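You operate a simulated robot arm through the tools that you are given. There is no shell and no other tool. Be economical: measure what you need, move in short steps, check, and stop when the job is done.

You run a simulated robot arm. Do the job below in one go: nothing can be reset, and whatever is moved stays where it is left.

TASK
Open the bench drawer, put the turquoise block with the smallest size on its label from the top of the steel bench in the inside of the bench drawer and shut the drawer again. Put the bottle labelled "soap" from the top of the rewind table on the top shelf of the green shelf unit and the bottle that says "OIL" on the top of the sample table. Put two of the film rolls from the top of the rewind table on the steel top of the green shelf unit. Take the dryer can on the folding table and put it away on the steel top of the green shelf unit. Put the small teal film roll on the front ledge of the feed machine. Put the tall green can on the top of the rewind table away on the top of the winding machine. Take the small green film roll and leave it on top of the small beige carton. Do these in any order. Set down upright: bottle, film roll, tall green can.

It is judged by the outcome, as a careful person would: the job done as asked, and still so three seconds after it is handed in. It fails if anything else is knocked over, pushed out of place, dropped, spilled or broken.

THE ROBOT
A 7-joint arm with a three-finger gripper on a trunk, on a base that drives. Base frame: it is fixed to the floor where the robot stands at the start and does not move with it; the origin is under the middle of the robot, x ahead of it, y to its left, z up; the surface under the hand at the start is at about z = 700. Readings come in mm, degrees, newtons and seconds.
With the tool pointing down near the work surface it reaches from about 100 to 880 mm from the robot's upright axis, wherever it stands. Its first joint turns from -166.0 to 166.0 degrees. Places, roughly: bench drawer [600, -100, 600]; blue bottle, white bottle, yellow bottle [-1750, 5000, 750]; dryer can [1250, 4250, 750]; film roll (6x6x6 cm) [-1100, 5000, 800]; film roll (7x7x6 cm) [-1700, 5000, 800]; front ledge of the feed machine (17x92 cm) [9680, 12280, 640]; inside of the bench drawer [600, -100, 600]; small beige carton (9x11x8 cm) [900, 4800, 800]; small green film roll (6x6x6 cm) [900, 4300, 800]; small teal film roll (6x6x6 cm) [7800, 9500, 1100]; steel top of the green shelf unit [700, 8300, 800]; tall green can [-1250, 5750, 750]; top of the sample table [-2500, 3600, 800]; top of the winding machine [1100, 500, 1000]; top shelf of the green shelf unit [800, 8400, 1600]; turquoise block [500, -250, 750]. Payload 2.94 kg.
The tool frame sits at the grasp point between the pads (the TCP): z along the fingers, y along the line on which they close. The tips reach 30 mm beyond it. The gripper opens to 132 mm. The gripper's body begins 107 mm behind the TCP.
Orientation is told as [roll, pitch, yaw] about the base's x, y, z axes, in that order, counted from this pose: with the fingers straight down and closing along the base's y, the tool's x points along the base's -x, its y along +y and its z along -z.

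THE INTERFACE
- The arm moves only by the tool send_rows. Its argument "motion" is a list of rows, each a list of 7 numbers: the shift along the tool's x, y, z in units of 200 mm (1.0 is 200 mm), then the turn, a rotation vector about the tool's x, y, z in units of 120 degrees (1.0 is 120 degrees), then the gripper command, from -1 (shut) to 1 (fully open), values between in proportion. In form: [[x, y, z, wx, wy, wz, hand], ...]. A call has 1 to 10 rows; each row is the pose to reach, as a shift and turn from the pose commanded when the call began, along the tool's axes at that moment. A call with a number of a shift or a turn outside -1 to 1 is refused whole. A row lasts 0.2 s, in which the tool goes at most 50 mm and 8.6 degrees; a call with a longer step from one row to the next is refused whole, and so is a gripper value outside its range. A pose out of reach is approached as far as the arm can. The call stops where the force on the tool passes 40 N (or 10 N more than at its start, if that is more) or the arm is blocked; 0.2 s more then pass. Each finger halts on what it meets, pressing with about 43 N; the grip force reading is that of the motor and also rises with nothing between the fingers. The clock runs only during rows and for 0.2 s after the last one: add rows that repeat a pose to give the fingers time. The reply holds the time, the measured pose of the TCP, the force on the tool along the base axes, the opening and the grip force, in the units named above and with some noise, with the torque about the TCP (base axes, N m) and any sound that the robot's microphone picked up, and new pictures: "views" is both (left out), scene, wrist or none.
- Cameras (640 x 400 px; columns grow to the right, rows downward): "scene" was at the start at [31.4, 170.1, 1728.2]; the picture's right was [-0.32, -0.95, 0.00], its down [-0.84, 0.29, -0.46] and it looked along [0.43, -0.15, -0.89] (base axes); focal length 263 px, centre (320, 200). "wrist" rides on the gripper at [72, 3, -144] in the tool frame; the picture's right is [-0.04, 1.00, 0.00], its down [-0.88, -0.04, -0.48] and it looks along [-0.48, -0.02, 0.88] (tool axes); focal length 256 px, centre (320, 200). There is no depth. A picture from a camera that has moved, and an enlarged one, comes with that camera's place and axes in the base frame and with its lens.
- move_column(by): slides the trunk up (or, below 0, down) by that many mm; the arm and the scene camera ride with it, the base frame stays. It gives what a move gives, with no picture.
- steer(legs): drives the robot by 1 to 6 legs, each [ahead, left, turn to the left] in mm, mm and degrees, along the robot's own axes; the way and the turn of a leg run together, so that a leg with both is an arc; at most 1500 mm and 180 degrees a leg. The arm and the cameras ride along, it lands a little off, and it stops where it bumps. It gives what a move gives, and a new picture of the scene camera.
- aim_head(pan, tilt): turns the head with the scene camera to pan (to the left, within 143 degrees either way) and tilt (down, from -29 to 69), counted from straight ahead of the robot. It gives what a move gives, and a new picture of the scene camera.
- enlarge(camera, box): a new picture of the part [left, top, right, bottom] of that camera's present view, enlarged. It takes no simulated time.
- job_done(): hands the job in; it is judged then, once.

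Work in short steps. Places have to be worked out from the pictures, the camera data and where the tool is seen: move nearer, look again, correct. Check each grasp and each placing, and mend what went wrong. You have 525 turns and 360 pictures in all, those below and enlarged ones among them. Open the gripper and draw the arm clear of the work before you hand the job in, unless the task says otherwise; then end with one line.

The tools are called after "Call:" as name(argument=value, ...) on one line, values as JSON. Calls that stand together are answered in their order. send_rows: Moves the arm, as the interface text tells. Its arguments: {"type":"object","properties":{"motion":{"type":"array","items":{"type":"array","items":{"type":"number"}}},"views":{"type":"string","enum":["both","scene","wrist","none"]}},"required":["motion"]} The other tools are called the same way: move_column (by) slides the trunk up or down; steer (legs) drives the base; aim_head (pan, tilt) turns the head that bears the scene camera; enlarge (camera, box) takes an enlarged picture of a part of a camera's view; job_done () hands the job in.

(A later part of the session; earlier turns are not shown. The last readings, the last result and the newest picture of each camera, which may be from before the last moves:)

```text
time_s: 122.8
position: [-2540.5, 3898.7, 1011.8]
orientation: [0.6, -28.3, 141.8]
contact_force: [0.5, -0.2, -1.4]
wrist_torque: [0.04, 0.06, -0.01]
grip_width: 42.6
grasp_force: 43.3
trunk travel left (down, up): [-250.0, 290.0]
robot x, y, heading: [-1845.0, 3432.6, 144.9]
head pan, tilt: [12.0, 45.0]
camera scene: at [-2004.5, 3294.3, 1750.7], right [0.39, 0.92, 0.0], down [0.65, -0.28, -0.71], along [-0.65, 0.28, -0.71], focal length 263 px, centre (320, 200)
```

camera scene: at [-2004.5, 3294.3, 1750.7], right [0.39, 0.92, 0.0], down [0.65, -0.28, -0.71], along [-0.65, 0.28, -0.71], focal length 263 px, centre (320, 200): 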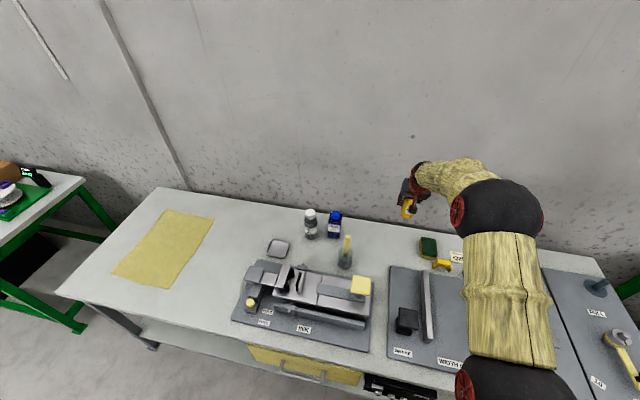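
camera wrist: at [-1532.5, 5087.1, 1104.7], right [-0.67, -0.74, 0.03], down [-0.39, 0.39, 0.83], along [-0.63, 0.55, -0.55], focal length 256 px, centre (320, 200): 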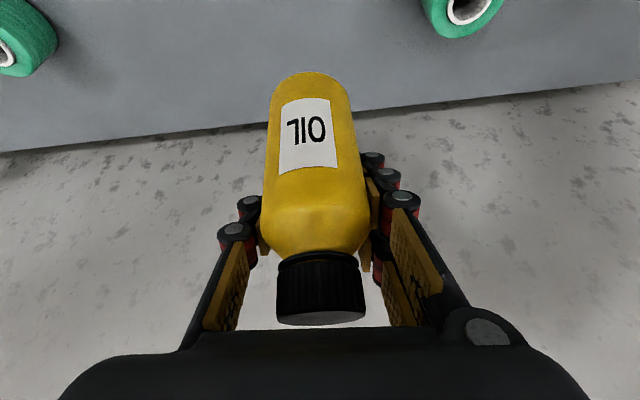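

The spot under the bottle is free, between the blue bottle and the sponge. Descending with a small shift away from the table's back edge.

Call:
send_rows(motion=[[0.1, 0.03, 0.11, 0, 0, 0, -1], [0.21, 0.06, 0.23, 0, 0, 0, -1], [0.32, 0.1, 0.36, 0, 0, 0, -1], [0.43, 0.1, 0.5, 0, 0, 0, -1], [0.54, 0.1, 0.63, 0, 0, 0, -1]])

```text
time_s: 124.0
position: [-2524.6, 3859.7, 851.4]
orientation: [0.4, -28.3, 141.9]
contact_force: [-1.0, -0.2, -0.6]
wrist_torque: [0.01, -0.03, -0.01]
grip_width: 42.7
grasp_force: 43.2
trunk travel left (down, up): [-250.0, 290.0]
robot x, y, heading: [-1847.0, 3433.9, 144.7]
head pan, tilt: [12.0, 45.0]
camera scene: at [-2004.8, 3294.5, 1750.7], right [0.39, 0.92, 0.0], down [0.65, -0.28, -0.71], along [-0.65, 0.28, -0.71], focal length 263 px, centre (320, 200)
camera wrist: at [-2423.1, 3777.2, 943.1], right [-0.64, -0.76, 0.03], down [-0.41, 0.37, 0.84], along [-0.65, 0.53, -0.55], focal length 256 px, centre (320, 200)
```

scene: 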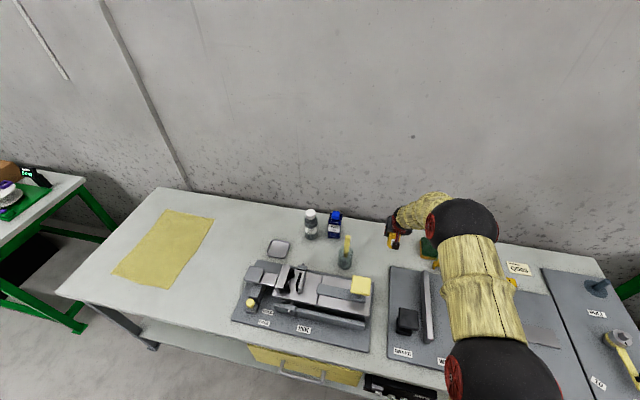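
wrist: 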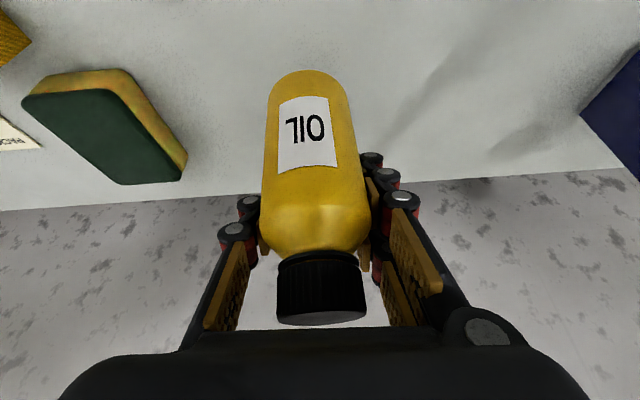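

Now descending gently toward contact.

Call:
send_rows(motion=[[0.024, 0, 0.044, 0, 0, 0, -1], [0.047, 0, 0.088, 0, 0, 0, -1], [0.059, 0, 0.11, 0, 0, 0, -1], [0.066, 0, 0.123, 0, 0, 0, -1], [0.073, 0, 0.136, 0, 0, 0, -1]], views="wrist")

```text
time_s: 125.2
position: [-2526.2, 3860.1, 819.9]
orientation: [0.5, -28.1, 141.8]
contact_force: [-0.6, 1.2, -0.6]
wrist_torque: [0.04, 0.02, 0.03]
grip_width: 42.7
grasp_force: 43.4
trunk travel left (down, up): [-250.0, 290.0]
robot x, y, heading: [-1846.9, 3437.3, 144.9]
head pan, tilt: [12.0, 45.0]
camera wrist: at [-2424.0, 3777.9, 911.6], right [-0.64, -0.76, 0.03], down [-0.41, 0.37, 0.83], along [-0.65, 0.53, -0.55], focal length 256 px, centre (320, 200)
```

wrist: 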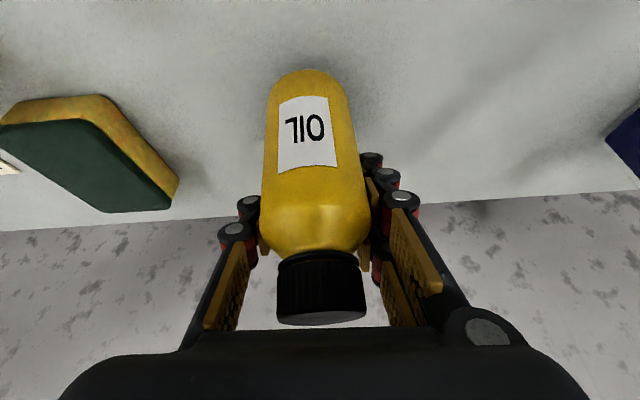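

No contact yet. Continuing in 5 mm steps.

Call:
send_rows(motion=[[0.012, 0, 0.022, 0, 0, 0, -1], [0.024, 0, 0.044, 0, 0, 0, -1], [0.036, 0, 0.066, 0, 0, 0, -1], [0.048, 0, 0.088, 0, 0, 0, -1], [0.06, 0, 0.11, 0, 0, 0, -1], [0.071, 0, 0.132, 0, 0, 0, -1]], views="wrist")

```text
time_s: 126.6
position: [-2526.2, 3859.1, 792.3]
orientation: [0.6, -28.4, 141.8]
contact_force: [-2.9, 3.3, 26.4]
wrist_torque: [-0.71, -0.59, -0.14]
grip_width: 42.0
grasp_force: 42.9
trunk travel left (down, up): [-250.0, 290.0]
robot x, y, heading: [-1848.3, 3435.2, 144.9]
head pan, tilt: [12.0, 45.0]
camera wrist: at [-2423.8, 3776.8, 883.5], right [-0.64, -0.76, 0.03], down [-0.4, 0.37, 0.84], along [-0.65, 0.53, -0.55], focal length 256 px, centre (320, 200)
```

wrist: 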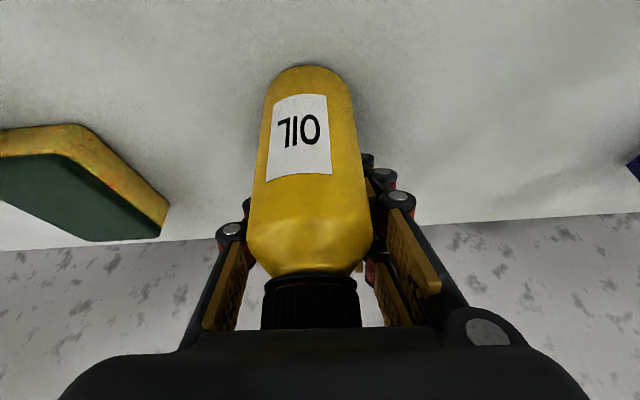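

Bottle is on the table (26 N). Easing up 2 mm and releasing.

Call:
send_rows(motion=[[-0.005, 0, -0.009, 0, 0, 0, -0.3], [-0.005, 0, -0.009, 0, 0, 0, -0.1], [-0.005, 0, -0.009, 0, 0, 0, -0.02], [-0.005, 0, -0.009, 0, 0, 0, -0.02], [-0.005, 0, -0.1, 0, 0, 0, -0.02], [-0.005, 0, -0.3, 0, 0, 0, -0.02], [-0.005, 0, -0.5, 0, 0, 0, -0.02], [-0.005, 0, -0.7, 0, 0, 0, 0.2], [-0.05, 0, -0.9, 0, 0, 0, 0.2]], views="wrist")

```text
time_s: 128.6
position: [-2459.6, 3813.8, 954.5]
orientation: [0.5, -28.3, 141.9]
contact_force: [-0.3, -1.3, -0.2]
wrist_torque: [0.02, -0.01, 0.02]
grip_width: 79.4
grasp_force: 0.0
trunk travel left (down, up): [-250.0, 290.0]
robot x, y, heading: [-1846.4, 3432.3, 145.1]
head pan, tilt: [12.0, 45.0]
camera wrist: at [-2357.7, 3730.2, 1046.5], right [-0.65, -0.76, 0.03], down [-0.41, 0.37, 0.83], along [-0.65, 0.53, -0.55], focal length 256 px, centre (320, 200)
```

wrist: 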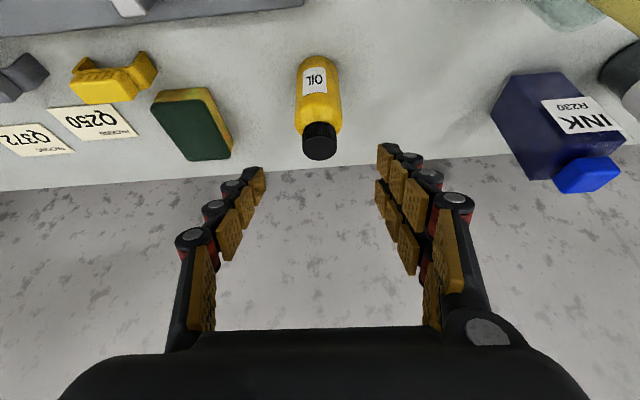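

OIL stands upright on the sample table. Raising the arm and driving back to the rewind table for the soap.

Call:
send_rows(motion=[[-0.1, 0, -0.18, 0, 0, 0, 0.4], [-0.18, 0, -0.36, 0, 0, 0, 0.4], [-0.25, 0, -0.54, 0, 0, 0, 0.4]], views="none")

Call:
steer(legs=[[0, -1310, -0.9]])

```text
time_s: 129.4
position: [-2456.1, 3811.3, 1072.2]
orientation: [0.5, -28.2, 141.7]
contact_force: [0.1, -0.2, 0.6]
wrist_torque: [0.02, 0.0, 0.02]
grip_width: 92.7
grasp_force: 0.0
trunk travel left (down, up): [-250.0, 290.0]
robot x, y, heading: [-1843.8, 3436.9, 144.9]
head pan, tilt: [12.0, 45.0]
```

```text
time_s: 136.0
position: [-1644.4, 4902.1, 1073.4]
orientation: [0.5, -28.2, 138.5]
contact_force: [-0.6, 0.6, -0.6]
wrist_torque: [-0.01, -0.01, -0.03]
grip_width: 92.3
grasp_force: 0.1
trunk travel left (down, up): [-250.0, 290.0]
robot x, y, heading: [-1059.0, 4487.5, 141.4]
head pan, tilt: [12.0, 45.0]
camera scene: at [-1223.3, 4358.7, 1750.8], right [0.45, 0.89, 0.0], down [0.63, -0.32, -0.71], along [-0.63, 0.32, -0.71], focal length 263 px, centre (320, 200)
```

scene: 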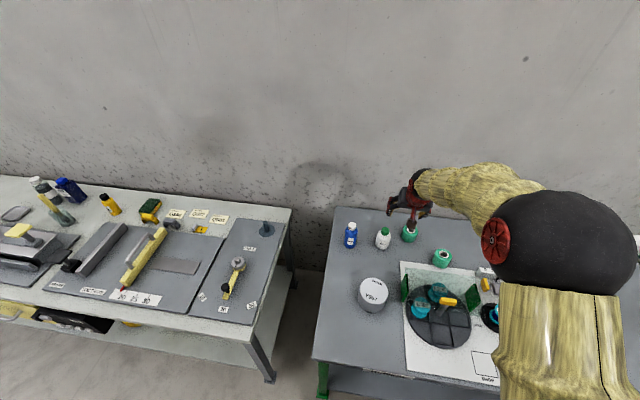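

Soap is at about (-1720,4916). Moving to a pre-grasp for a close look.

Call:
send_rows(motion=[[0.07, 0.05, 0.17, 0, 0, 0, 0.3], [0.14, 0.1, 0.34, 0, 0, 0, 0.3], [0.21, 0.15, 0.5, 0, 0, 0, 0.3], [0.278, 0.2, 0.65, 0, 0, 0, 0.3]], views="wrist")

```text
time_s: 137.0
position: [-1682.5, 4880.3, 932.2]
orientation: [0.4, -28.4, 138.3]
contact_force: [0.8, 0.6, 0.3]
wrist_torque: [-0.02, -0.03, 0.0]
grip_width: 85.6
grasp_force: 0.0
trunk travel left (down, up): [-250.0, 290.0]
robot x, y, heading: [-1056.5, 4489.7, 141.4]
head pan, tilt: [12.0, 45.0]
camera wrist: at [-1585.2, 4792.1, 1023.3], right [-0.69, -0.72, 0.03], down [-0.38, 0.4, 0.84], along [-0.62, 0.56, -0.55], focal length 256 px, centre (320, 200)
```

wrist: 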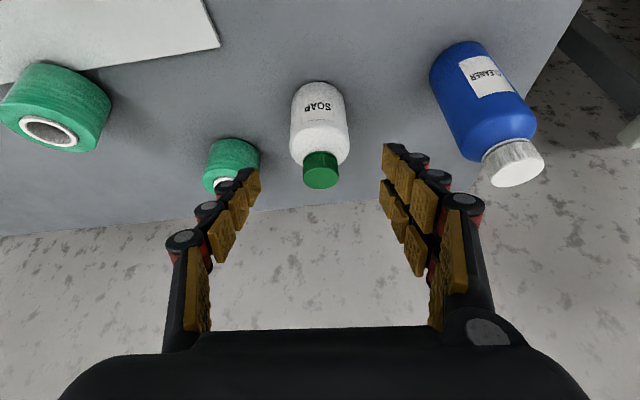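

Aligned with the soap. Advancing 108 mm and closing.

Call:
send_rows(motion=[[0, 0, 0.2, 0, 0, 0, 0.3], [0, 0, 0.4, 0, 0, 0, 0.3], [0, 0, 0.54, 0, 0, 0, 0.3], [0, 0, 0.54, 0, 0, 0, -1], [0, 0, 0.54, 0, 0, 0, -1], [0, 0, 0.54, 0, 0, 0, -1], [0, 0, 0.54, 0, 0, 0, -1]], views="wrist")

```text
time_s: 138.6
position: [-1717.8, 4913.8, 835.5]
orientation: [0.5, -28.2, 138.4]
contact_force: [0.7, -0.2, -0.1]
wrist_torque: [-0.07, 0.06, 0.03]
grip_width: 55.9
grasp_force: 33.6
trunk travel left (down, up): [-250.0, 290.0]
robot x, y, heading: [-1052.9, 4491.4, 141.5]
head pan, tilt: [12.0, 45.0]
camera wrist: at [-1620.4, 4824.7, 927.3], right [-0.69, -0.72, 0.03], down [-0.38, 0.4, 0.83], along [-0.62, 0.56, -0.55], focal length 256 px, centre (320, 200)
```

wrist: 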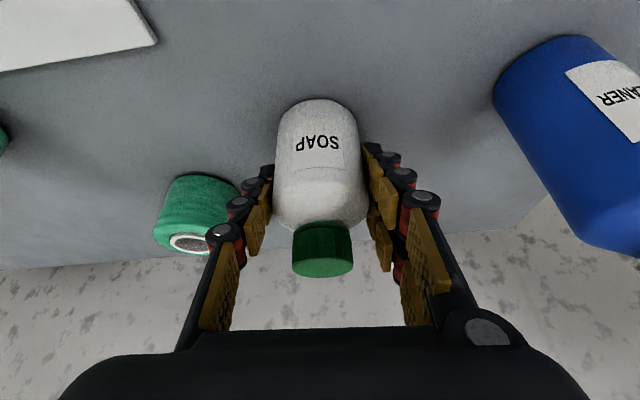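

Soap is gripped (56 mm). Lifting, then retracting toward the robot.

Call:
send_rows(motion=[[-0.1, 0, -0.18, 0, 0, 0, -1], [-0.2, 0, -0.36, 0, 0, 0, -1], [-0.3, 0, -0.54, 0, 0, 0, -1], [-0.4, 0, -0.72, 0, 0, 0, -1], [-0.5, 0, -0.9, 0, 0, 0, -1]], views="none")

Call:
send_rows(motion=[[0.17, 0, -0.14, 0, 0, 0, -1], [0.34, 0, -0.28, 0, 0, 0, -1], [0.51, 0, -0.42, 0, 0, 0, -1], [0.68, 0, -0.56, 0, 0, 0, -1], [0.85, 0, -0.7, 0, 0, 0, -1]], views="wrist")

```text
time_s: 139.8
position: [-1721.6, 4915.2, 1042.7]
orientation: [0.5, -28.1, 138.4]
contact_force: [0.2, 0.3, -1.9]
wrist_torque: [0.03, 0.07, 0.01]
grip_width: 55.9
grasp_force: 43.2
trunk travel left (down, up): [-250.0, 290.0]
robot x, y, heading: [-1054.5, 4488.7, 141.4]
head pan, tilt: [12.0, 45.0]
```

```text
time_s: 141.0
position: [-1555.2, 4774.2, 1086.4]
orientation: [0.5, -28.3, 138.4]
contact_force: [0.4, 1.8, -2.4]
wrist_torque: [-0.04, 0.01, 0.01]
grip_width: 55.3
grasp_force: 42.8
trunk travel left (down, up): [-250.0, 290.0]
robot x, y, heading: [-1055.2, 4489.1, 141.3]
head pan, tilt: [12.0, 45.0]
camera wrist: at [-1458.7, 4685.4, 1177.0], right [-0.69, -0.72, 0.03], down [-0.38, 0.4, 0.83], along [-0.62, 0.56, -0.55], focal length 256 px, centre (320, 200)
```

wrist: 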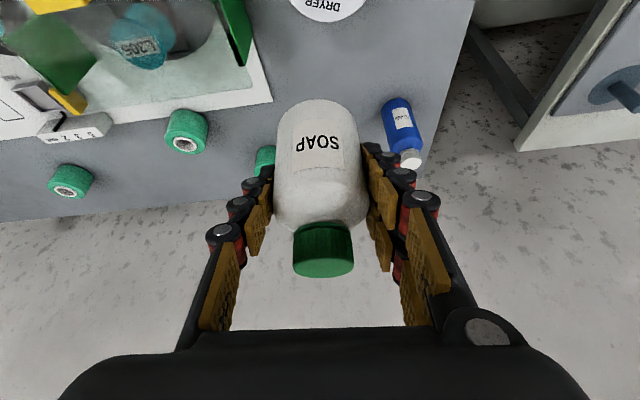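

Retracting a bit more, then driving along the aisle toward the green shelf unit.

Call:
send_rows(motion=[[0.15, 0, -0.16, 0, 0, 0, -1], [0.3, 0, -0.32, 0, 0, 0, -1], [0.45, 0, -0.48, 0, 0, 0, -1], [0.6, 0, -0.64, 0, 0, 0, -1], [0.75, 0, -0.8, 0, 0, 0, -1]], views="none")

Call:
steer(legs=[[-230, 0, 2.7], [0, -1300, 0]])

Call:
aim_head(pan=-60, tilt=15)

```text
time_s: 142.2
position: [-1399.7, 4637.1, 1152.9]
orientation: [0.4, -28.3, 138.3]
contact_force: [0.3, 0.0, -1.4]
wrist_torque: [-0.05, 0.01, -0.03]
grip_width: 56.0
grasp_force: 43.0
trunk travel left (down, up): [-250.0, 290.0]
robot x, y, heading: [-1059.2, 4488.8, 141.4]
head pan, tilt: [12.0, 45.0]
```

```text
time_s: 150.3
position: [-446.3, 5578.5, 1153.1]
orientation: [0.6, -28.3, 141.2]
contact_force: [-0.5, -0.3, -1.5]
wrist_torque: [-0.02, -0.04, 0.0]
grip_width: 55.5
grasp_force: 42.7
trunk travel left (down, up): [-250.0, 290.0]
robot x, y, heading: [-89.2, 5451.1, 144.2]
head pan, tilt: [12.0, 45.0]
camera scene: at [-254.5, 5308.6, 1750.8], right [0.4, 0.92, 0.0], down [0.65, -0.28, -0.71], along [-0.65, 0.28, -0.71], focal length 263 px, centre (320, 200)
```

scene: 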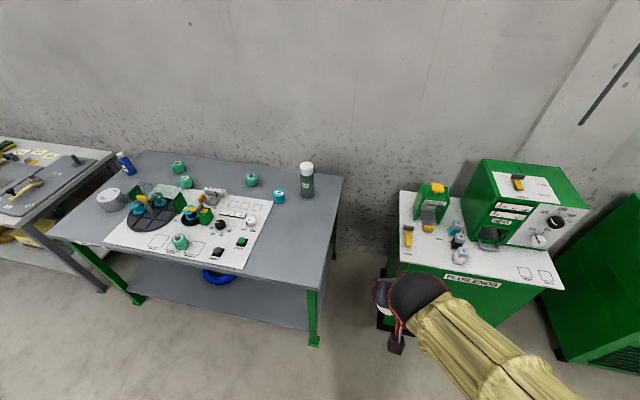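

```text
time_s: 151.7
position: [-446.4, 5577.7, 1152.3]
orientation: [0.5, -28.1, 141.2]
contact_force: [0.2, 0.2, -2.3]
wrist_torque: [-0.01, 0.01, -0.01]
grip_width: 55.6
grasp_force: 42.7
trunk travel left (down, up): [-250.0, 290.0]
robot x, y, heading: [-95.5, 5449.7, 144.4]
head pan, tilt: [-60.0, 15.0]
camera scene: at [-170.9, 5368.8, 1797.6], right [1.0, -0.1, 0.0], down [-0.03, -0.26, -0.97], along [0.09, 0.96, -0.26], focal length 263 px, centre (320, 200)
```

scene: 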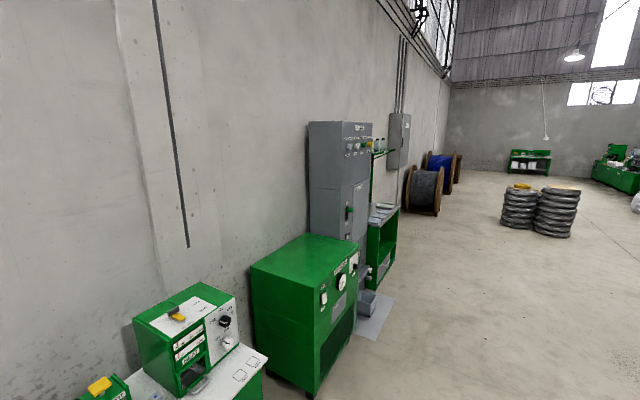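

The green shelf unit stands beyond the grey cabinet. Driving on to the right for a better view.

Call:
steer(legs=[[0, -1400, 0]])

Call:
aim_head(pan=-40, tilt=20)

```text
time_s: 158.8
position: [371.6, 6739.9, 1151.5]
orientation: [0.4, -28.2, 142.4]
contact_force: [0.8, -0.2, -2.2]
wrist_torque: [0.0, 0.02, 0.01]
grip_width: 55.5
grasp_force: 43.0
trunk travel left (down, up): [-250.0, 290.0]
robot x, y, heading: [727.9, 6616.1, 145.3]
head pan, tilt: [-60.0, 15.0]
camera scene: at [651.4, 6536.4, 1797.6], right [1.0, -0.08, 0.0], down [-0.02, -0.26, -0.97], along [0.08, 0.96, -0.26], focal length 263 px, centre (320, 200)
```

scene: 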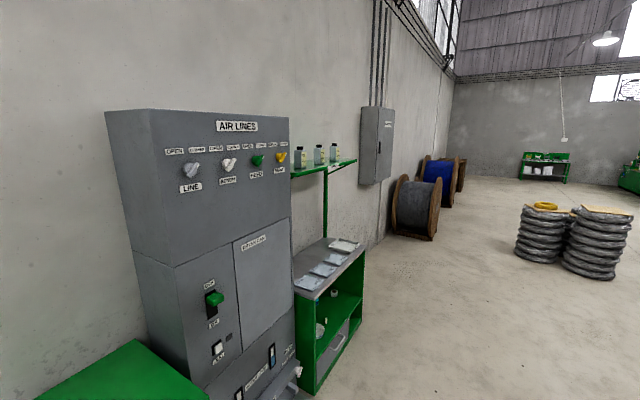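

```text
time_s: 159.6
position: [370.8, 6740.2, 1152.9]
orientation: [0.4, -28.2, 142.3]
contact_force: [0.0, -0.2, -1.4]
wrist_torque: [-0.02, 0.03, -0.01]
grip_width: 55.4
grasp_force: 43.6
trunk travel left (down, up): [-250.0, 290.0]
robot x, y, heading: [725.4, 6616.6, 145.1]
head pan, tilt: [-40.0, 20.0]
camera scene: at [619.2, 6533.0, 1789.5], right [0.96, 0.27, 0.0], down [0.09, -0.33, -0.94], along [-0.25, 0.91, -0.34], focal length 263 px, centre (320, 200)
```

scene: 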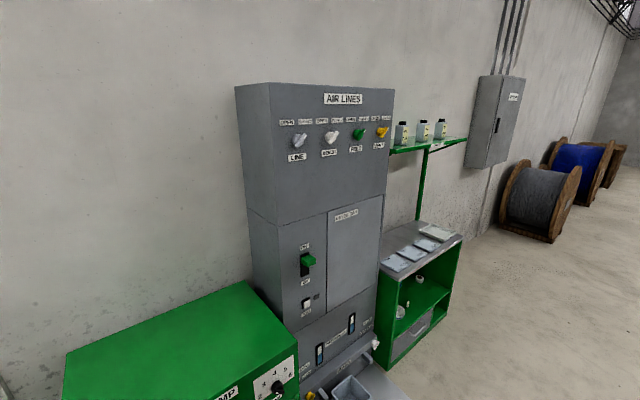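

Moving on to stand in front of the shelf unit.

Call:
steer(legs=[[0, -1400, -1]])

Call:
aim_head(pan=0, tilt=20)

```text
time_s: 166.8
position: [1220.0, 7927.4, 1153.0]
orientation: [0.4, -28.2, 140.0]
contact_force: [0.2, -0.1, -1.9]
wrist_torque: [-0.01, -0.01, 0.0]
grip_width: 55.5
grasp_force: 42.8
trunk travel left (down, up): [-250.0, 290.0]
robot x, y, heading: [1570.6, 7789.9, 143.4]
head pan, tilt: [-40.0, 20.0]
camera scene: at [1458.5, 7710.4, 1789.5], right [0.97, 0.23, 0.0], down [0.08, -0.33, -0.94], along [-0.21, 0.92, -0.34], focal length 263 px, centre (320, 200)
```

scene: 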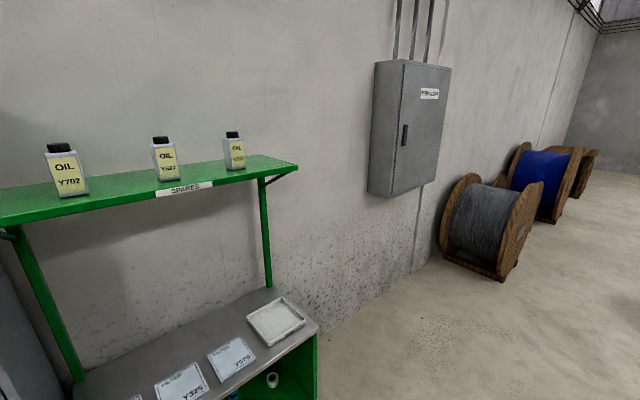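

```text
time_s: 167.9
position: [1219.5, 7926.4, 1152.0]
orientation: [0.5, -28.1, 140.0]
contact_force: [-0.4, 0.2, -1.9]
wrist_torque: [-0.01, 0.0, 0.03]
grip_width: 55.6
grasp_force: 43.0
trunk travel left (down, up): [-250.0, 290.0]
robot x, y, heading: [1569.4, 7791.4, 143.0]
head pan, tilt: [0.0, 20.0]
camera scene: at [1405.1, 7675.6, 1789.5], right [0.6, 0.8, 0.0], down [0.27, -0.21, -0.94], along [-0.75, 0.56, -0.34], focal length 263 px, centre (320, 200)
```

scene: 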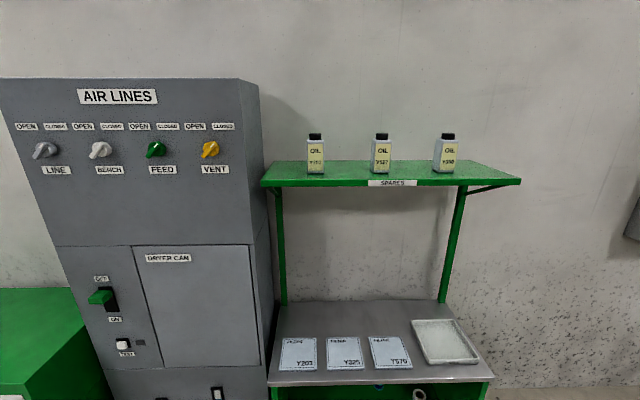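

The top shelf is at about z≈1565 and its right end (u≈7600) is free. I'll raise the trunk fully, then drive right and closer.

Call:
move_column(by=285)

Call:
steer(legs=[[0, -465, 1.0], [150, 0, 0]])

```text
time_s: 170.8
position: [1220.5, 7927.8, 1438.2]
orientation: [0.4, -28.2, 140.0]
contact_force: [-0.1, 0.1, -1.6]
wrist_torque: [-0.01, -0.01, -0.04]
grip_width: 55.4
grasp_force: 43.1
trunk travel left (down, up): [-535.0, 5.0]
robot x, y, heading: [1568.7, 7786.2, 143.2]
head pan, tilt: [0.0, 20.0]
```

```text
time_s: 174.5
position: [1374.8, 8385.7, 1436.9]
orientation: [0.5, -28.0, 140.5]
contact_force: [-1.1, 0.8, -2.9]
wrist_torque: [-0.02, -0.05, -0.02]
grip_width: 55.4
grasp_force: 43.0
trunk travel left (down, up): [-535.0, 5.0]
robot x, y, heading: [1727.0, 8248.6, 143.9]
head pan, tilt: [0.0, 20.0]
camera scene: at [1560.8, 8136.3, 2074.4], right [0.59, 0.81, 0.0], down [0.28, -0.2, -0.94], along [-0.76, 0.56, -0.34], focal length 263 px, centre (320, 200)
```

scene: 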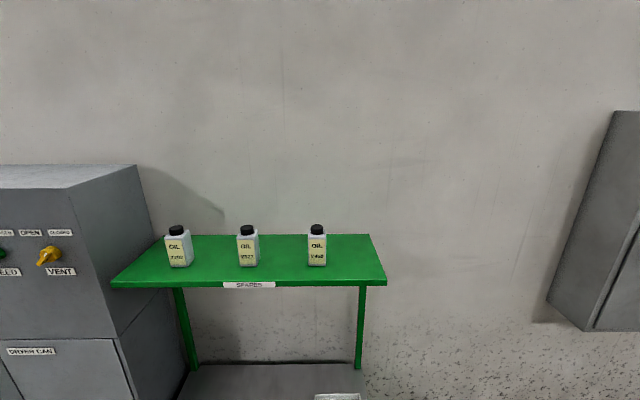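

Shelf top z≈1562. Target spot is (968,8690). Raising the arm first, then driving closer.

Call:
send_rows(motion=[[-0.094, 0, -0.176, 0, 0, 0, -1], [-0.188, 0, -0.352, 0, 0, 0, -1], [-0.282, 0, -0.528, 0, 0, 0, -1], [-0.376, 0, -0.704, 0, 0, 0, -1], [-0.47, 0, -0.88, 0, 0, 0, -1]], views="none")

Call:
send_rows(motion=[[-0.08, 0, -0.1, 0, 0, 0, -1], [-0.16, 0, -0.2, 0, 0, 0, -1], [-0.24, 0, -0.3, 0, 0, 0, -1]], views="none")

Call:
steer(legs=[[180, 0, 0]])

```text
time_s: 175.7
position: [1378.3, 8382.5, 1635.2]
orientation: [0.4, -28.2, 140.6]
contact_force: [-0.5, -0.7, -1.0]
wrist_torque: [0.01, 0.03, 0.02]
grip_width: 55.3
grasp_force: 42.6
trunk travel left (down, up): [-535.0, 5.0]
robot x, y, heading: [1723.3, 8250.8, 143.9]
head pan, tilt: [0.0, 20.0]
```

```text
time_s: 176.5
position: [1367.7, 8395.3, 1710.0]
orientation: [0.3, -28.2, 140.7]
contact_force: [-0.1, -0.6, -1.2]
wrist_torque: [-0.03, 0.02, -0.01]
grip_width: 55.3
grasp_force: 42.5
trunk travel left (down, up): [-535.0, 5.0]
robot x, y, heading: [1726.5, 8251.6, 143.7]
head pan, tilt: [0.0, 20.0]
```

```text
time_s: 178.0
position: [1220.2, 8501.5, 1709.7]
orientation: [0.4, -28.1, 140.7]
contact_force: [-1.0, 0.9, -1.8]
wrist_torque: [-0.01, -0.03, 0.0]
grip_width: 55.4
grasp_force: 43.2
trunk travel left (down, up): [-535.0, 5.0]
robot x, y, heading: [1580.7, 8355.3, 143.9]
head pan, tilt: [0.0, 20.0]
camera scene: at [1416.7, 8241.7, 2074.4], right [0.59, 0.81, 0.0], down [0.28, -0.2, -0.94], along [-0.76, 0.55, -0.34], focal length 263 px, centre (320, 200)
```

scene: 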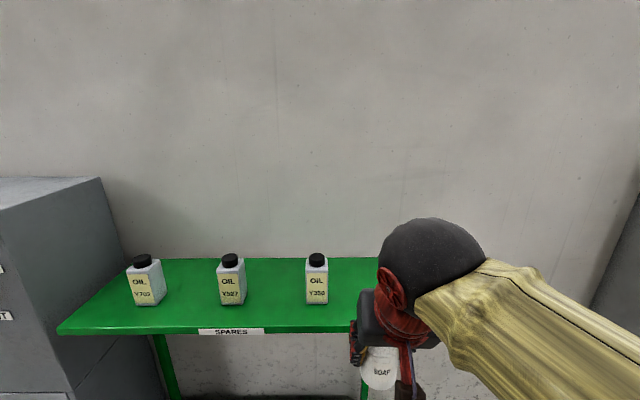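

Moving forward over the shelf at constant height.

Call:
send_rows(motion=[[-0.17, 0.01, 0.093, 0, 0, 0, -1], [-0.345, 0.02, 0.187, 0, 0, 0, -1], [-0.52, 0.03, 0.28, 0, 0, 0, -1], [-0.69, 0.034, 0.373, 0, 0, 0, -1]], views="none")

Call:
send_rows(motion=[[-0.17, 0.01, 0.093, 0, 0, 0, -1], [-0.345, 0.02, 0.187, 0, 0, 0, -1], [-0.52, 0.03, 0.28, 0, 0, 0, -1], [-0.69, 0.034, 0.373, 0, 0, 0, -1]])

```text
time_s: 179.0
position: [1094.7, 8594.5, 1711.0]
orientation: [0.4, -28.2, 140.7]
contact_force: [0.3, -0.2, -1.8]
wrist_torque: [0.0, -0.04, 0.0]
grip_width: 55.7
grasp_force: 43.0
trunk travel left (down, up): [-535.0, 5.0]
robot x, y, heading: [1581.7, 8356.7, 143.8]
head pan, tilt: [0.0, 20.0]
```

```text
time_s: 180.0
position: [968.9, 8690.1, 1710.8]
orientation: [0.5, -28.0, 140.6]
contact_force: [-0.4, 1.4, -2.0]
wrist_torque: [-0.03, -0.04, 0.01]
grip_width: 55.7
grasp_force: 42.4
trunk travel left (down, up): [-535.0, 5.0]
robot x, y, heading: [1579.7, 8354.1, 143.7]
head pan, tilt: [0.0, 20.0]
camera scene: at [1415.9, 8242.6, 2074.3], right [0.59, 0.81, 0.0], down [0.28, -0.2, -0.94], along [-0.76, 0.55, -0.34], focal length 263 px, centre (320, 200)
camera wrist: at [1068.5, 8605.0, 1803.1], right [-0.66, -0.75, 0.03], down [-0.4, 0.38, 0.83], along [-0.64, 0.54, -0.55], focal length 256 px, centre (320, 200)
```

scene: 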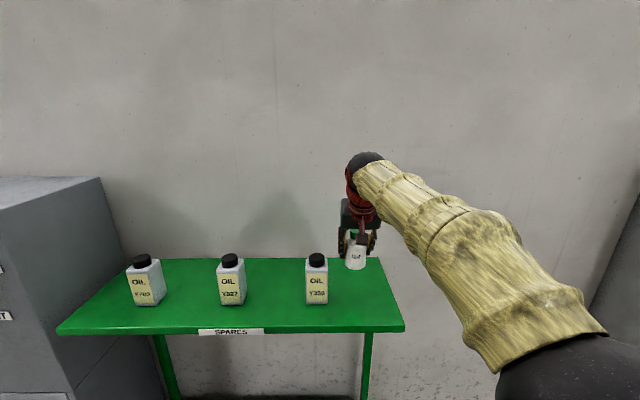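
wrist: 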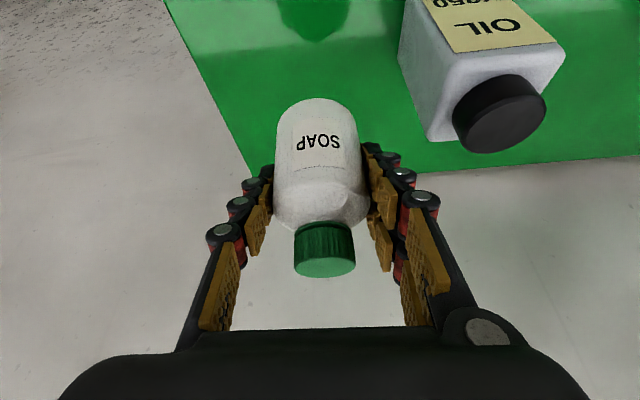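

The spot is about 110 mm from the shelf end and well clear of the OIL bottle. Descending.

Call:
send_rows(motion=[[0.06, 0, 0.11, 0, 0, 0, -1], [0.12, 0, 0.22, 0, 0, 0, -1], [0.166, 0, 0.31, 0, 0, 0, -1], [0.178, 0, 0.332, 0, 0, 0, -1]], views="wrist")

```text
time_s: 181.0
position: [970.0, 8688.0, 1634.9]
orientation: [0.4, -28.2, 140.6]
contact_force: [1.1, 0.0, -1.2]
wrist_torque: [0.0, 0.04, 0.01]
grip_width: 55.6
grasp_force: 43.0
trunk travel left (down, up): [-535.0, 5.0]
robot x, y, heading: [1582.0, 8358.5, 143.8]
head pan, tilt: [0.0, 20.0]
camera wrist: at [1071.0, 8602.7, 1727.3], right [-0.66, -0.75, 0.03], down [-0.4, 0.38, 0.83], along [-0.64, 0.54, -0.55], focal length 256 px, centre (320, 200)
```

wrist: 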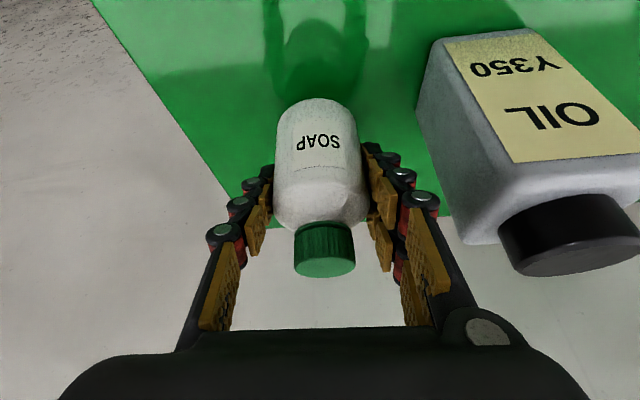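

Call:
send_rows(motion=[[0.01, 0, 0.018, 0, 0, 0, -1], [0.019, 0, 0.035, 0, 0, 0, -1], [0.027, 0, 0.049, 0, 0, 0, -1], [0.034, 0, 0.062, 0, 0, 0, -1], [0.041, 0, 0.075, 0, 0, 0, -1]], views="wrist")

```text
time_s: 182.2
position: [968.7, 8687.9, 1618.0]
orientation: [0.5, -28.2, 140.7]
contact_force: [-0.6, -0.4, -1.9]
wrist_torque: [0.02, 0.0, 0.01]
grip_width: 55.7
grasp_force: 42.8
trunk travel left (down, up): [-535.0, 5.0]
robot x, y, heading: [1580.3, 8354.0, 143.8]
head pan, tilt: [0.0, 20.0]
camera wrist: at [1069.8, 8603.3, 1709.3], right [-0.66, -0.75, 0.03], down [-0.4, 0.38, 0.83], along [-0.64, 0.54, -0.55], focal length 256 px, centre (320, 200)
```

wrist: 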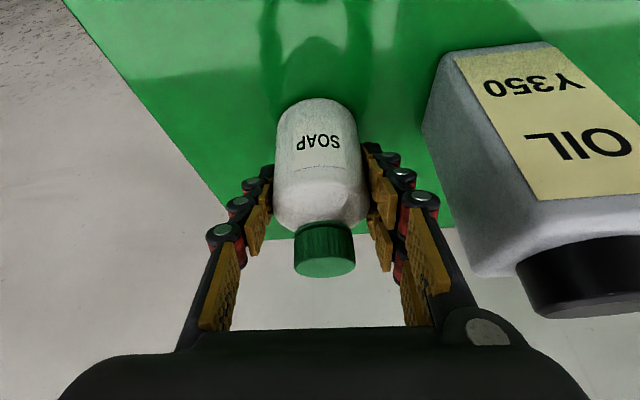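

Still no contact. Continuing in 3 mm steps.

Call:
send_rows(motion=[[0.008, 0, 0.015, 0, 0, 0, -1], [0.015, 0, 0.028, 0, 0, 0, -1], [0.022, 0, 0.041, 0, 0, 0, -1], [0.029, 0, 0.054, 0, 0, 0, -1], [0.036, 0, 0.067, 0, 0, 0, -1], [0.043, 0, 0.08, 0, 0, 0, -1]], views="wrist")

```text
time_s: 183.6
position: [970.6, 8687.2, 1604.0]
orientation: [0.6, -28.6, 140.6]
contact_force: [-5.9, 1.8, 36.9]
wrist_torque: [-0.33, 0.44, -0.03]
grip_width: 55.6
grasp_force: 43.3
trunk travel left (down, up): [-535.0, 5.0]
robot x, y, heading: [1581.9, 8353.5, 143.9]
head pan, tilt: [0.0, 20.0]
camera wrist: at [1072.2, 8602.1, 1695.0], right [-0.66, -0.75, 0.03], down [-0.39, 0.38, 0.84], along [-0.64, 0.54, -0.54], focal length 256 px, centre (320, 200)
```

wrist: 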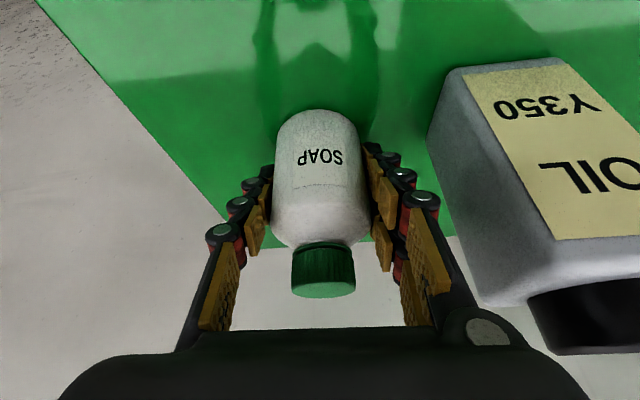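

The soap has touched down. Easing up, releasing and retreating.

Call:
send_rows(motion=[[-0.007, 0, -0.013, 0, 0, 0, 0.0], [-0.007, 0, -0.013, 0, 0, 0, 0.12], [-0.007, 0, -0.013, 0, 0, 0, 0.12], [-0.007, 0, -0.013, 0, 0, 0, 0.12], [-0.007, 0, -0.1, 0, 0, 0, 0.12], [-0.007, 0, -0.3, 0, 0, 0, 0.12], [-0.007, 0, -0.5, 0, 0, 0, 0.12], [-0.007, 0, -0.7, 0, 0, 0, 0.12], [-0.007, 0, -0.9, 0, 0, 0, 0.12]], views="wrist")

```text
time_s: 185.6
position: [1036.0, 8635.3, 1757.9]
orientation: [0.5, -28.2, 140.6]
contact_force: [1.4, 0.2, 1.0]
wrist_torque: [-0.01, 0.03, 0.01]
grip_width: 74.0
grasp_force: 0.0
trunk travel left (down, up): [-535.0, 5.0]
robot x, y, heading: [1582.3, 8354.0, 143.9]
head pan, tilt: [0.0, 20.0]
camera wrist: at [1136.9, 8550.4, 1849.9], right [-0.66, -0.75, 0.03], down [-0.4, 0.38, 0.83], along [-0.64, 0.54, -0.55], focal length 256 px, centre (320, 200)
```

wrist: 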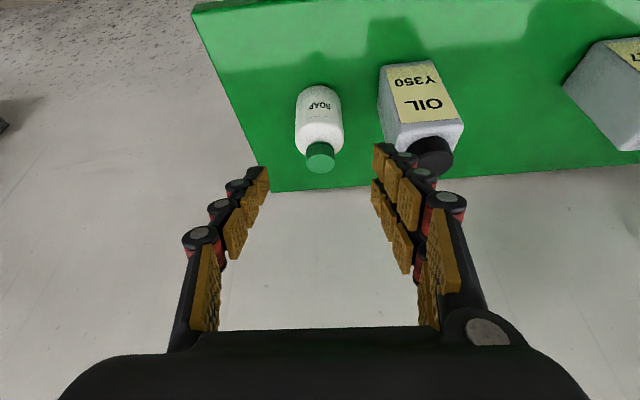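

Soap stands on the top shelf. Retracting the arm and lowering the trunk.

Call:
send_rows(motion=[[0.17, 0, -0.1, 0, 0, 0, 0.12], [0.35, 0, -0.2, 0, 0, 0, 0.12], [0.52, 0, -0.3, 0, 0, 0, 0.12], [0.7, 0, -0.38, 0, 0, 0, 0.12], [0.88, 0, -0.475, 0, 0, 0, 0.12]], views="none")

Call:
send_rows(motion=[[0.17, 0, -0.1, 0, 0, 0, 0.12], [0.35, 0, -0.2, 0, 0, 0, 0.12], [0.52, 0, -0.3, 0, 0, 0, 0.12], [0.7, 0, -0.38, 0, 0, 0, 0.12], [0.8, 0, -0.42, 0, 0, 0, 0.12]], views="none")

Call:
steer(legs=[[-100, 250, 0]])

Call:
move_column(by=-285)

Call:
aim_head(pan=5, tilt=45)

```text
time_s: 186.8
position: [1192.8, 8508.7, 1761.7]
orientation: [0.4, -28.4, 140.7]
contact_force: [0.6, 0.1, -1.1]
wrist_torque: [-0.01, 0.04, 0.0]
grip_width: 74.0
grasp_force: 0.0
trunk travel left (down, up): [-535.0, 5.0]
robot x, y, heading: [1581.1, 8355.0, 143.9]
head pan, tilt: [0.0, 20.0]
```

```text
time_s: 188.0
position: [1329.9, 8393.6, 1758.0]
orientation: [0.3, -28.1, 140.6]
contact_force: [1.3, 0.8, -0.5]
wrist_torque: [0.01, 0.0, 0.03]
grip_width: 73.7
grasp_force: 0.2
trunk travel left (down, up): [-535.0, 5.0]
robot x, y, heading: [1582.0, 8359.8, 144.1]
head pan, tilt: [0.0, 20.0]
```

```text
time_s: 189.9
position: [1266.6, 8137.4, 1758.0]
orientation: [0.4, -28.3, 141.0]
contact_force: [-0.1, -0.1, -0.5]
wrist_torque: [0.06, -0.02, -0.03]
grip_width: 73.7
grasp_force: 0.1
trunk travel left (down, up): [-535.0, 5.0]
robot x, y, heading: [1520.3, 8103.6, 144.0]
head pan, tilt: [0.0, 20.0]
camera scene: at [1357.6, 7985.6, 2074.3], right [0.59, 0.81, 0.0], down [0.28, -0.2, -0.94], along [-0.76, 0.55, -0.34], focal length 263 px, centre (320, 200)
```

scene: 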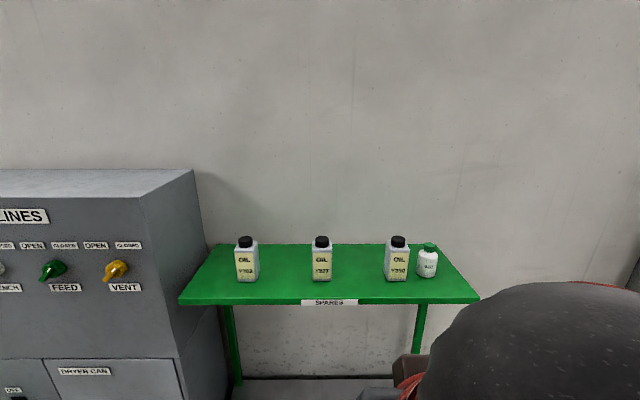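

```text
time_s: 192.8
position: [1266.8, 8139.6, 1473.5]
orientation: [0.5, -28.2, 140.9]
contact_force: [-0.1, -0.3, -1.2]
wrist_torque: [0.0, 0.0, -0.02]
grip_width: 74.1
grasp_force: 0.0
trunk travel left (down, up): [-250.0, 290.0]
robot x, y, heading: [1523.1, 8102.9, 144.2]
head pan, tilt: [0.0, 20.0]
```

```text
time_s: 193.6
position: [1267.3, 8139.2, 1473.3]
orientation: [0.4, -28.2, 140.9]
contact_force: [0.0, 0.2, -0.9]
wrist_torque: [0.0, 0.0, 0.01]
grip_width: 73.6
grasp_force: 0.1
trunk travel left (down, up): [-250.0, 290.0]
robot x, y, heading: [1519.2, 8105.3, 143.7]
head pan, tilt: [5.0, 45.0]
camera scene: at [1363.7, 7974.9, 1750.9], right [0.51, 0.86, 0.0], down [0.61, -0.36, -0.71], along [-0.61, 0.36, -0.71], focal length 263 px, centre (320, 200)
```

scene: 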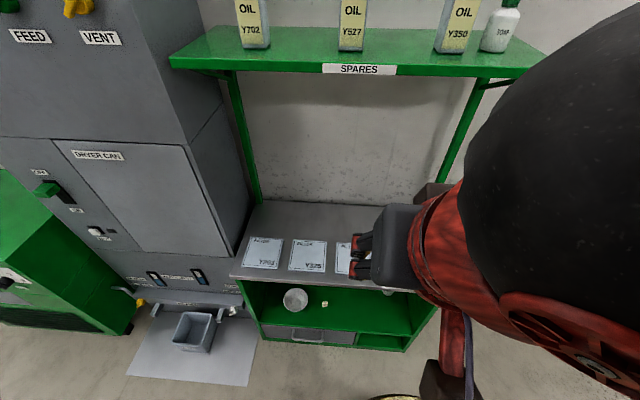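

Call:
enlarge(camera="scene", box=[220, 190, 380, 290])

```text
4.00 times, centred on (300, 240) of scene
camera zoom: at [1363.7, 7974.9, 1750.9], right [0.51, 0.86, 0.0], down [0.61, -0.36, -0.71], along [-0.61, 0.36, -0.71], focal length 1052 px, centre (400, 40)
```

zoom: 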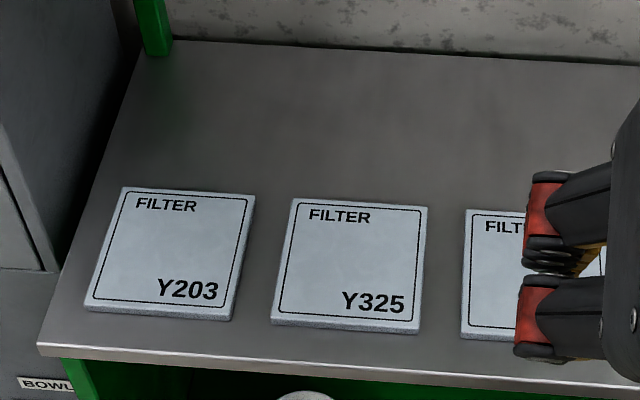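

Free strip on the steel top is behind the filters (n≈4370). Now to the folding table: turn to heading 0 and drive via the aisle.

Call:
steer(legs=[[-100, 0, -72], [0, 0, -72], [-523, -868, 0], [-523, -868, 0], [-523, -868, 0]])

Call:
aim_head(pan=-40, tilt=30)

```text
time_s: 214.8
position: [215.3, 5545.2, 1473.5]
orientation: [0.4, -28.2, -3.3]
contact_force: [0.9, -0.6, 0.2]
wrist_torque: [0.01, 0.02, 0.0]
grip_width: 73.7
grasp_force: 0.1
trunk travel left (down, up): [-250.0, 290.0]
robot x, y, heading: [-10.5, 5425.5, -0.1]
head pan, tilt: [5.0, 45.0]
camera scene: at [42.6, 5624.2, 1750.8], right [0.08, -1.0, 0.0], down [-0.7, -0.06, -0.71], along [0.7, 0.06, -0.71], focal length 263 px, centre (320, 200)
```

scene: 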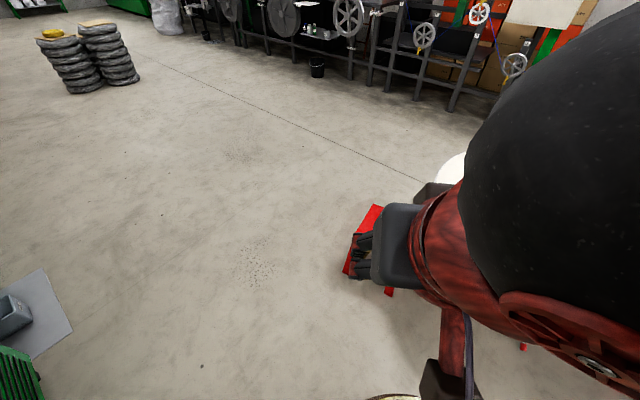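

```text
time_s: 215.9
position: [215.4, 5545.6, 1474.0]
orientation: [0.4, -28.3, -3.4]
contact_force: [0.4, -1.0, 0.2]
wrist_torque: [-0.02, 0.0, 0.0]
grip_width: 73.9
grasp_force: 0.0
trunk travel left (down, up): [-250.0, 290.0]
robot x, y, heading: [-12.1, 5427.7, -0.2]
head pan, tilt: [-40.0, 30.0]
camera scene: at [30.8, 5559.3, 1773.4], right [-0.65, -0.76, 0.0], down [-0.38, 0.32, -0.87], along [0.66, -0.56, -0.5], focal length 263 px, centre (320, 200)
```

scene: 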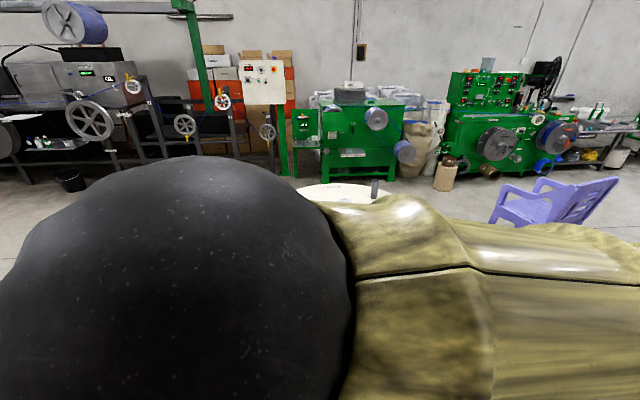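

The arm blocks the view, so I'll lower it.

Call:
send_rows(motion=[[0.09, 0, 0.176, 0, 0, 0, 0.5], [0.19, 0, 0.352, 0, 0, 0, 0.5], [0.28, 0, 0.528, 0, 0, 0, 0.5], [0.38, 0, 0.704, 0, 0, 0, 0.5], [0.47, 0, 0.88, 0, 0, 0, 0.5]], views="none")

Call:
send_rows(motion=[[-0.09, 0, 0.17, 0, 0, 0, 0.5], [-0.18, 0, 0.34, 0, 0, 0, 0.5], [-0.27, 0, 0.5, 0, 0, 0, 0.5], [-0.36, 0, 0.68, 0, 0, 0, 0.5]], views="none")

Call:
aim_head(pan=-50, tilt=40)

```text
time_s: 217.1
position: [218.5, 5545.9, 1273.3]
orientation: [0.5, -28.1, -3.4]
contact_force: [-0.5, 0.2, 0.4]
wrist_torque: [0.01, 0.02, -0.03]
grip_width: 99.0
grasp_force: 0.1
trunk travel left (down, up): [-250.0, 290.0]
robot x, y, heading: [-12.1, 5429.4, -0.2]
head pan, tilt: [-40.0, 30.0]
```

```text
time_s: 218.1
position: [342.6, 5538.6, 1184.5]
orientation: [0.4, -28.1, -3.3]
contact_force: [0.9, 0.2, -0.2]
wrist_torque: [-0.03, 0.04, -0.02]
grip_width: 98.7
grasp_force: 0.2
trunk travel left (down, up): [-250.0, 290.0]
robot x, y, heading: [-10.8, 5427.3, -0.4]
head pan, tilt: [-40.0, 30.0]
```

```text
time_s: 218.8
position: [342.7, 5537.9, 1185.6]
orientation: [0.5, -28.1, -3.4]
contact_force: [-0.4, 0.2, -1.3]
wrist_torque: [-0.02, -0.02, 0.02]
grip_width: 99.1
grasp_force: 0.1
trunk travel left (down, up): [-250.0, 290.0]
robot x, y, heading: [-10.5, 5432.4, -0.0]
head pan, tilt: [-50.0, 40.0]
camera scene: at [16.1, 5552.3, 1758.1], right [-0.77, -0.64, 0.0], down [-0.41, 0.49, -0.77], along [0.49, -0.59, -0.64], focal length 263 px, centre (320, 200)
```

scene: 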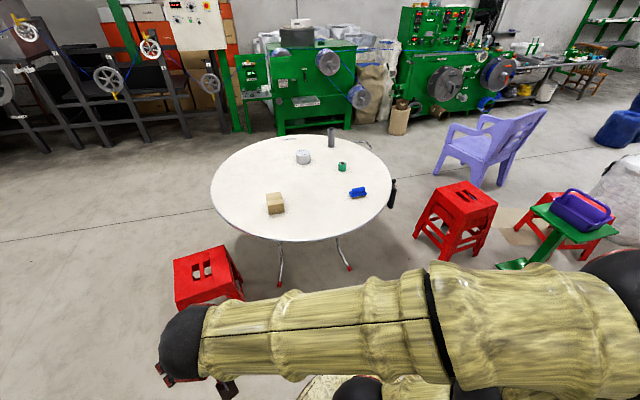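

Call:
enlarge(camera="scene", box=[200, 110, 420, 250])

```text
2.86 times, centred on (310, 180) of scene
camera zoom: at [16.1, 5552.3, 1758.1], right [-0.77, -0.64, 0.0], down [-0.41, 0.49, -0.77], along [0.49, -0.59, -0.64], focal length 751 px, centre (349, 257)
```

zoom: 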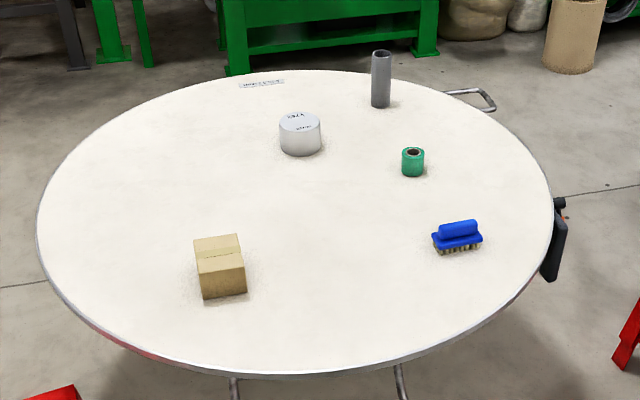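

The table layout is clear: white dryer can, green roll, beige carton. I'll drive to stand on the west side of the table at about (180,4540), facing it.

Call:
steer(legs=[[0, -885, 0], [175, 0, 0]])

Call:
aim_head(pan=0, tilt=50)

```text
time_s: 224.6
position: [525.2, 4674.4, 1183.2]
orientation: [0.4, -28.2, -2.4]
contact_force: [0.1, 0.1, 1.2]
wrist_torque: [0.02, 0.04, 0.03]
grip_width: 99.0
grasp_force: 0.2
trunk travel left (down, up): [-250.0, 290.0]
robot x, y, heading: [175.1, 4554.0, 0.7]
head pan, tilt: [-50.0, 40.0]
camera scene: at [198.8, 4682.5, 1758.0], right [-0.76, -0.65, 0.0], down [-0.42, 0.49, -0.77], along [0.5, -0.58, -0.64], focal length 263 px, centre (320, 200)
```

scene: 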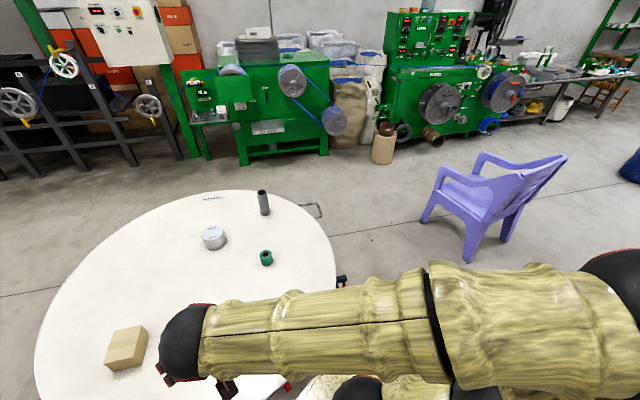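

```text
time_s: 225.7
position: [524.7, 4674.2, 1184.6]
orientation: [0.3, -28.2, -2.4]
contact_force: [-0.4, 0.4, -0.5]
wrist_torque: [0.0, 0.0, 0.03]
grip_width: 98.9
grasp_force: 0.1
trunk travel left (down, up): [-250.0, 290.0]
robot x, y, heading: [173.2, 4555.8, 0.7]
head pan, tilt: [0.0, 50.0]
camera scene: at [219.5, 4747.8, 1743.9], right [0.01, -1.0, 0.0], down [-0.77, -0.01, -0.64], along [0.64, 0.01, -0.77], focal length 263 px, centre (320, 200)
```

scene: 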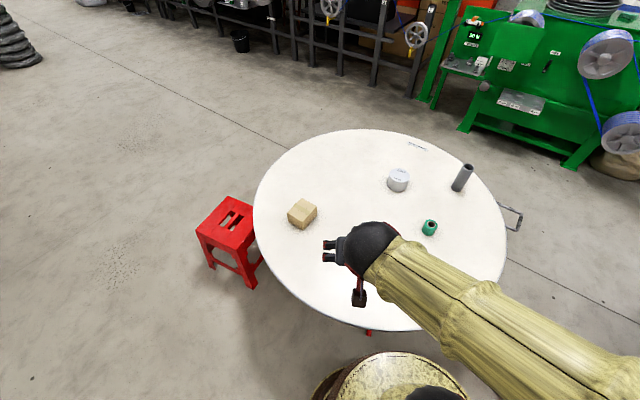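

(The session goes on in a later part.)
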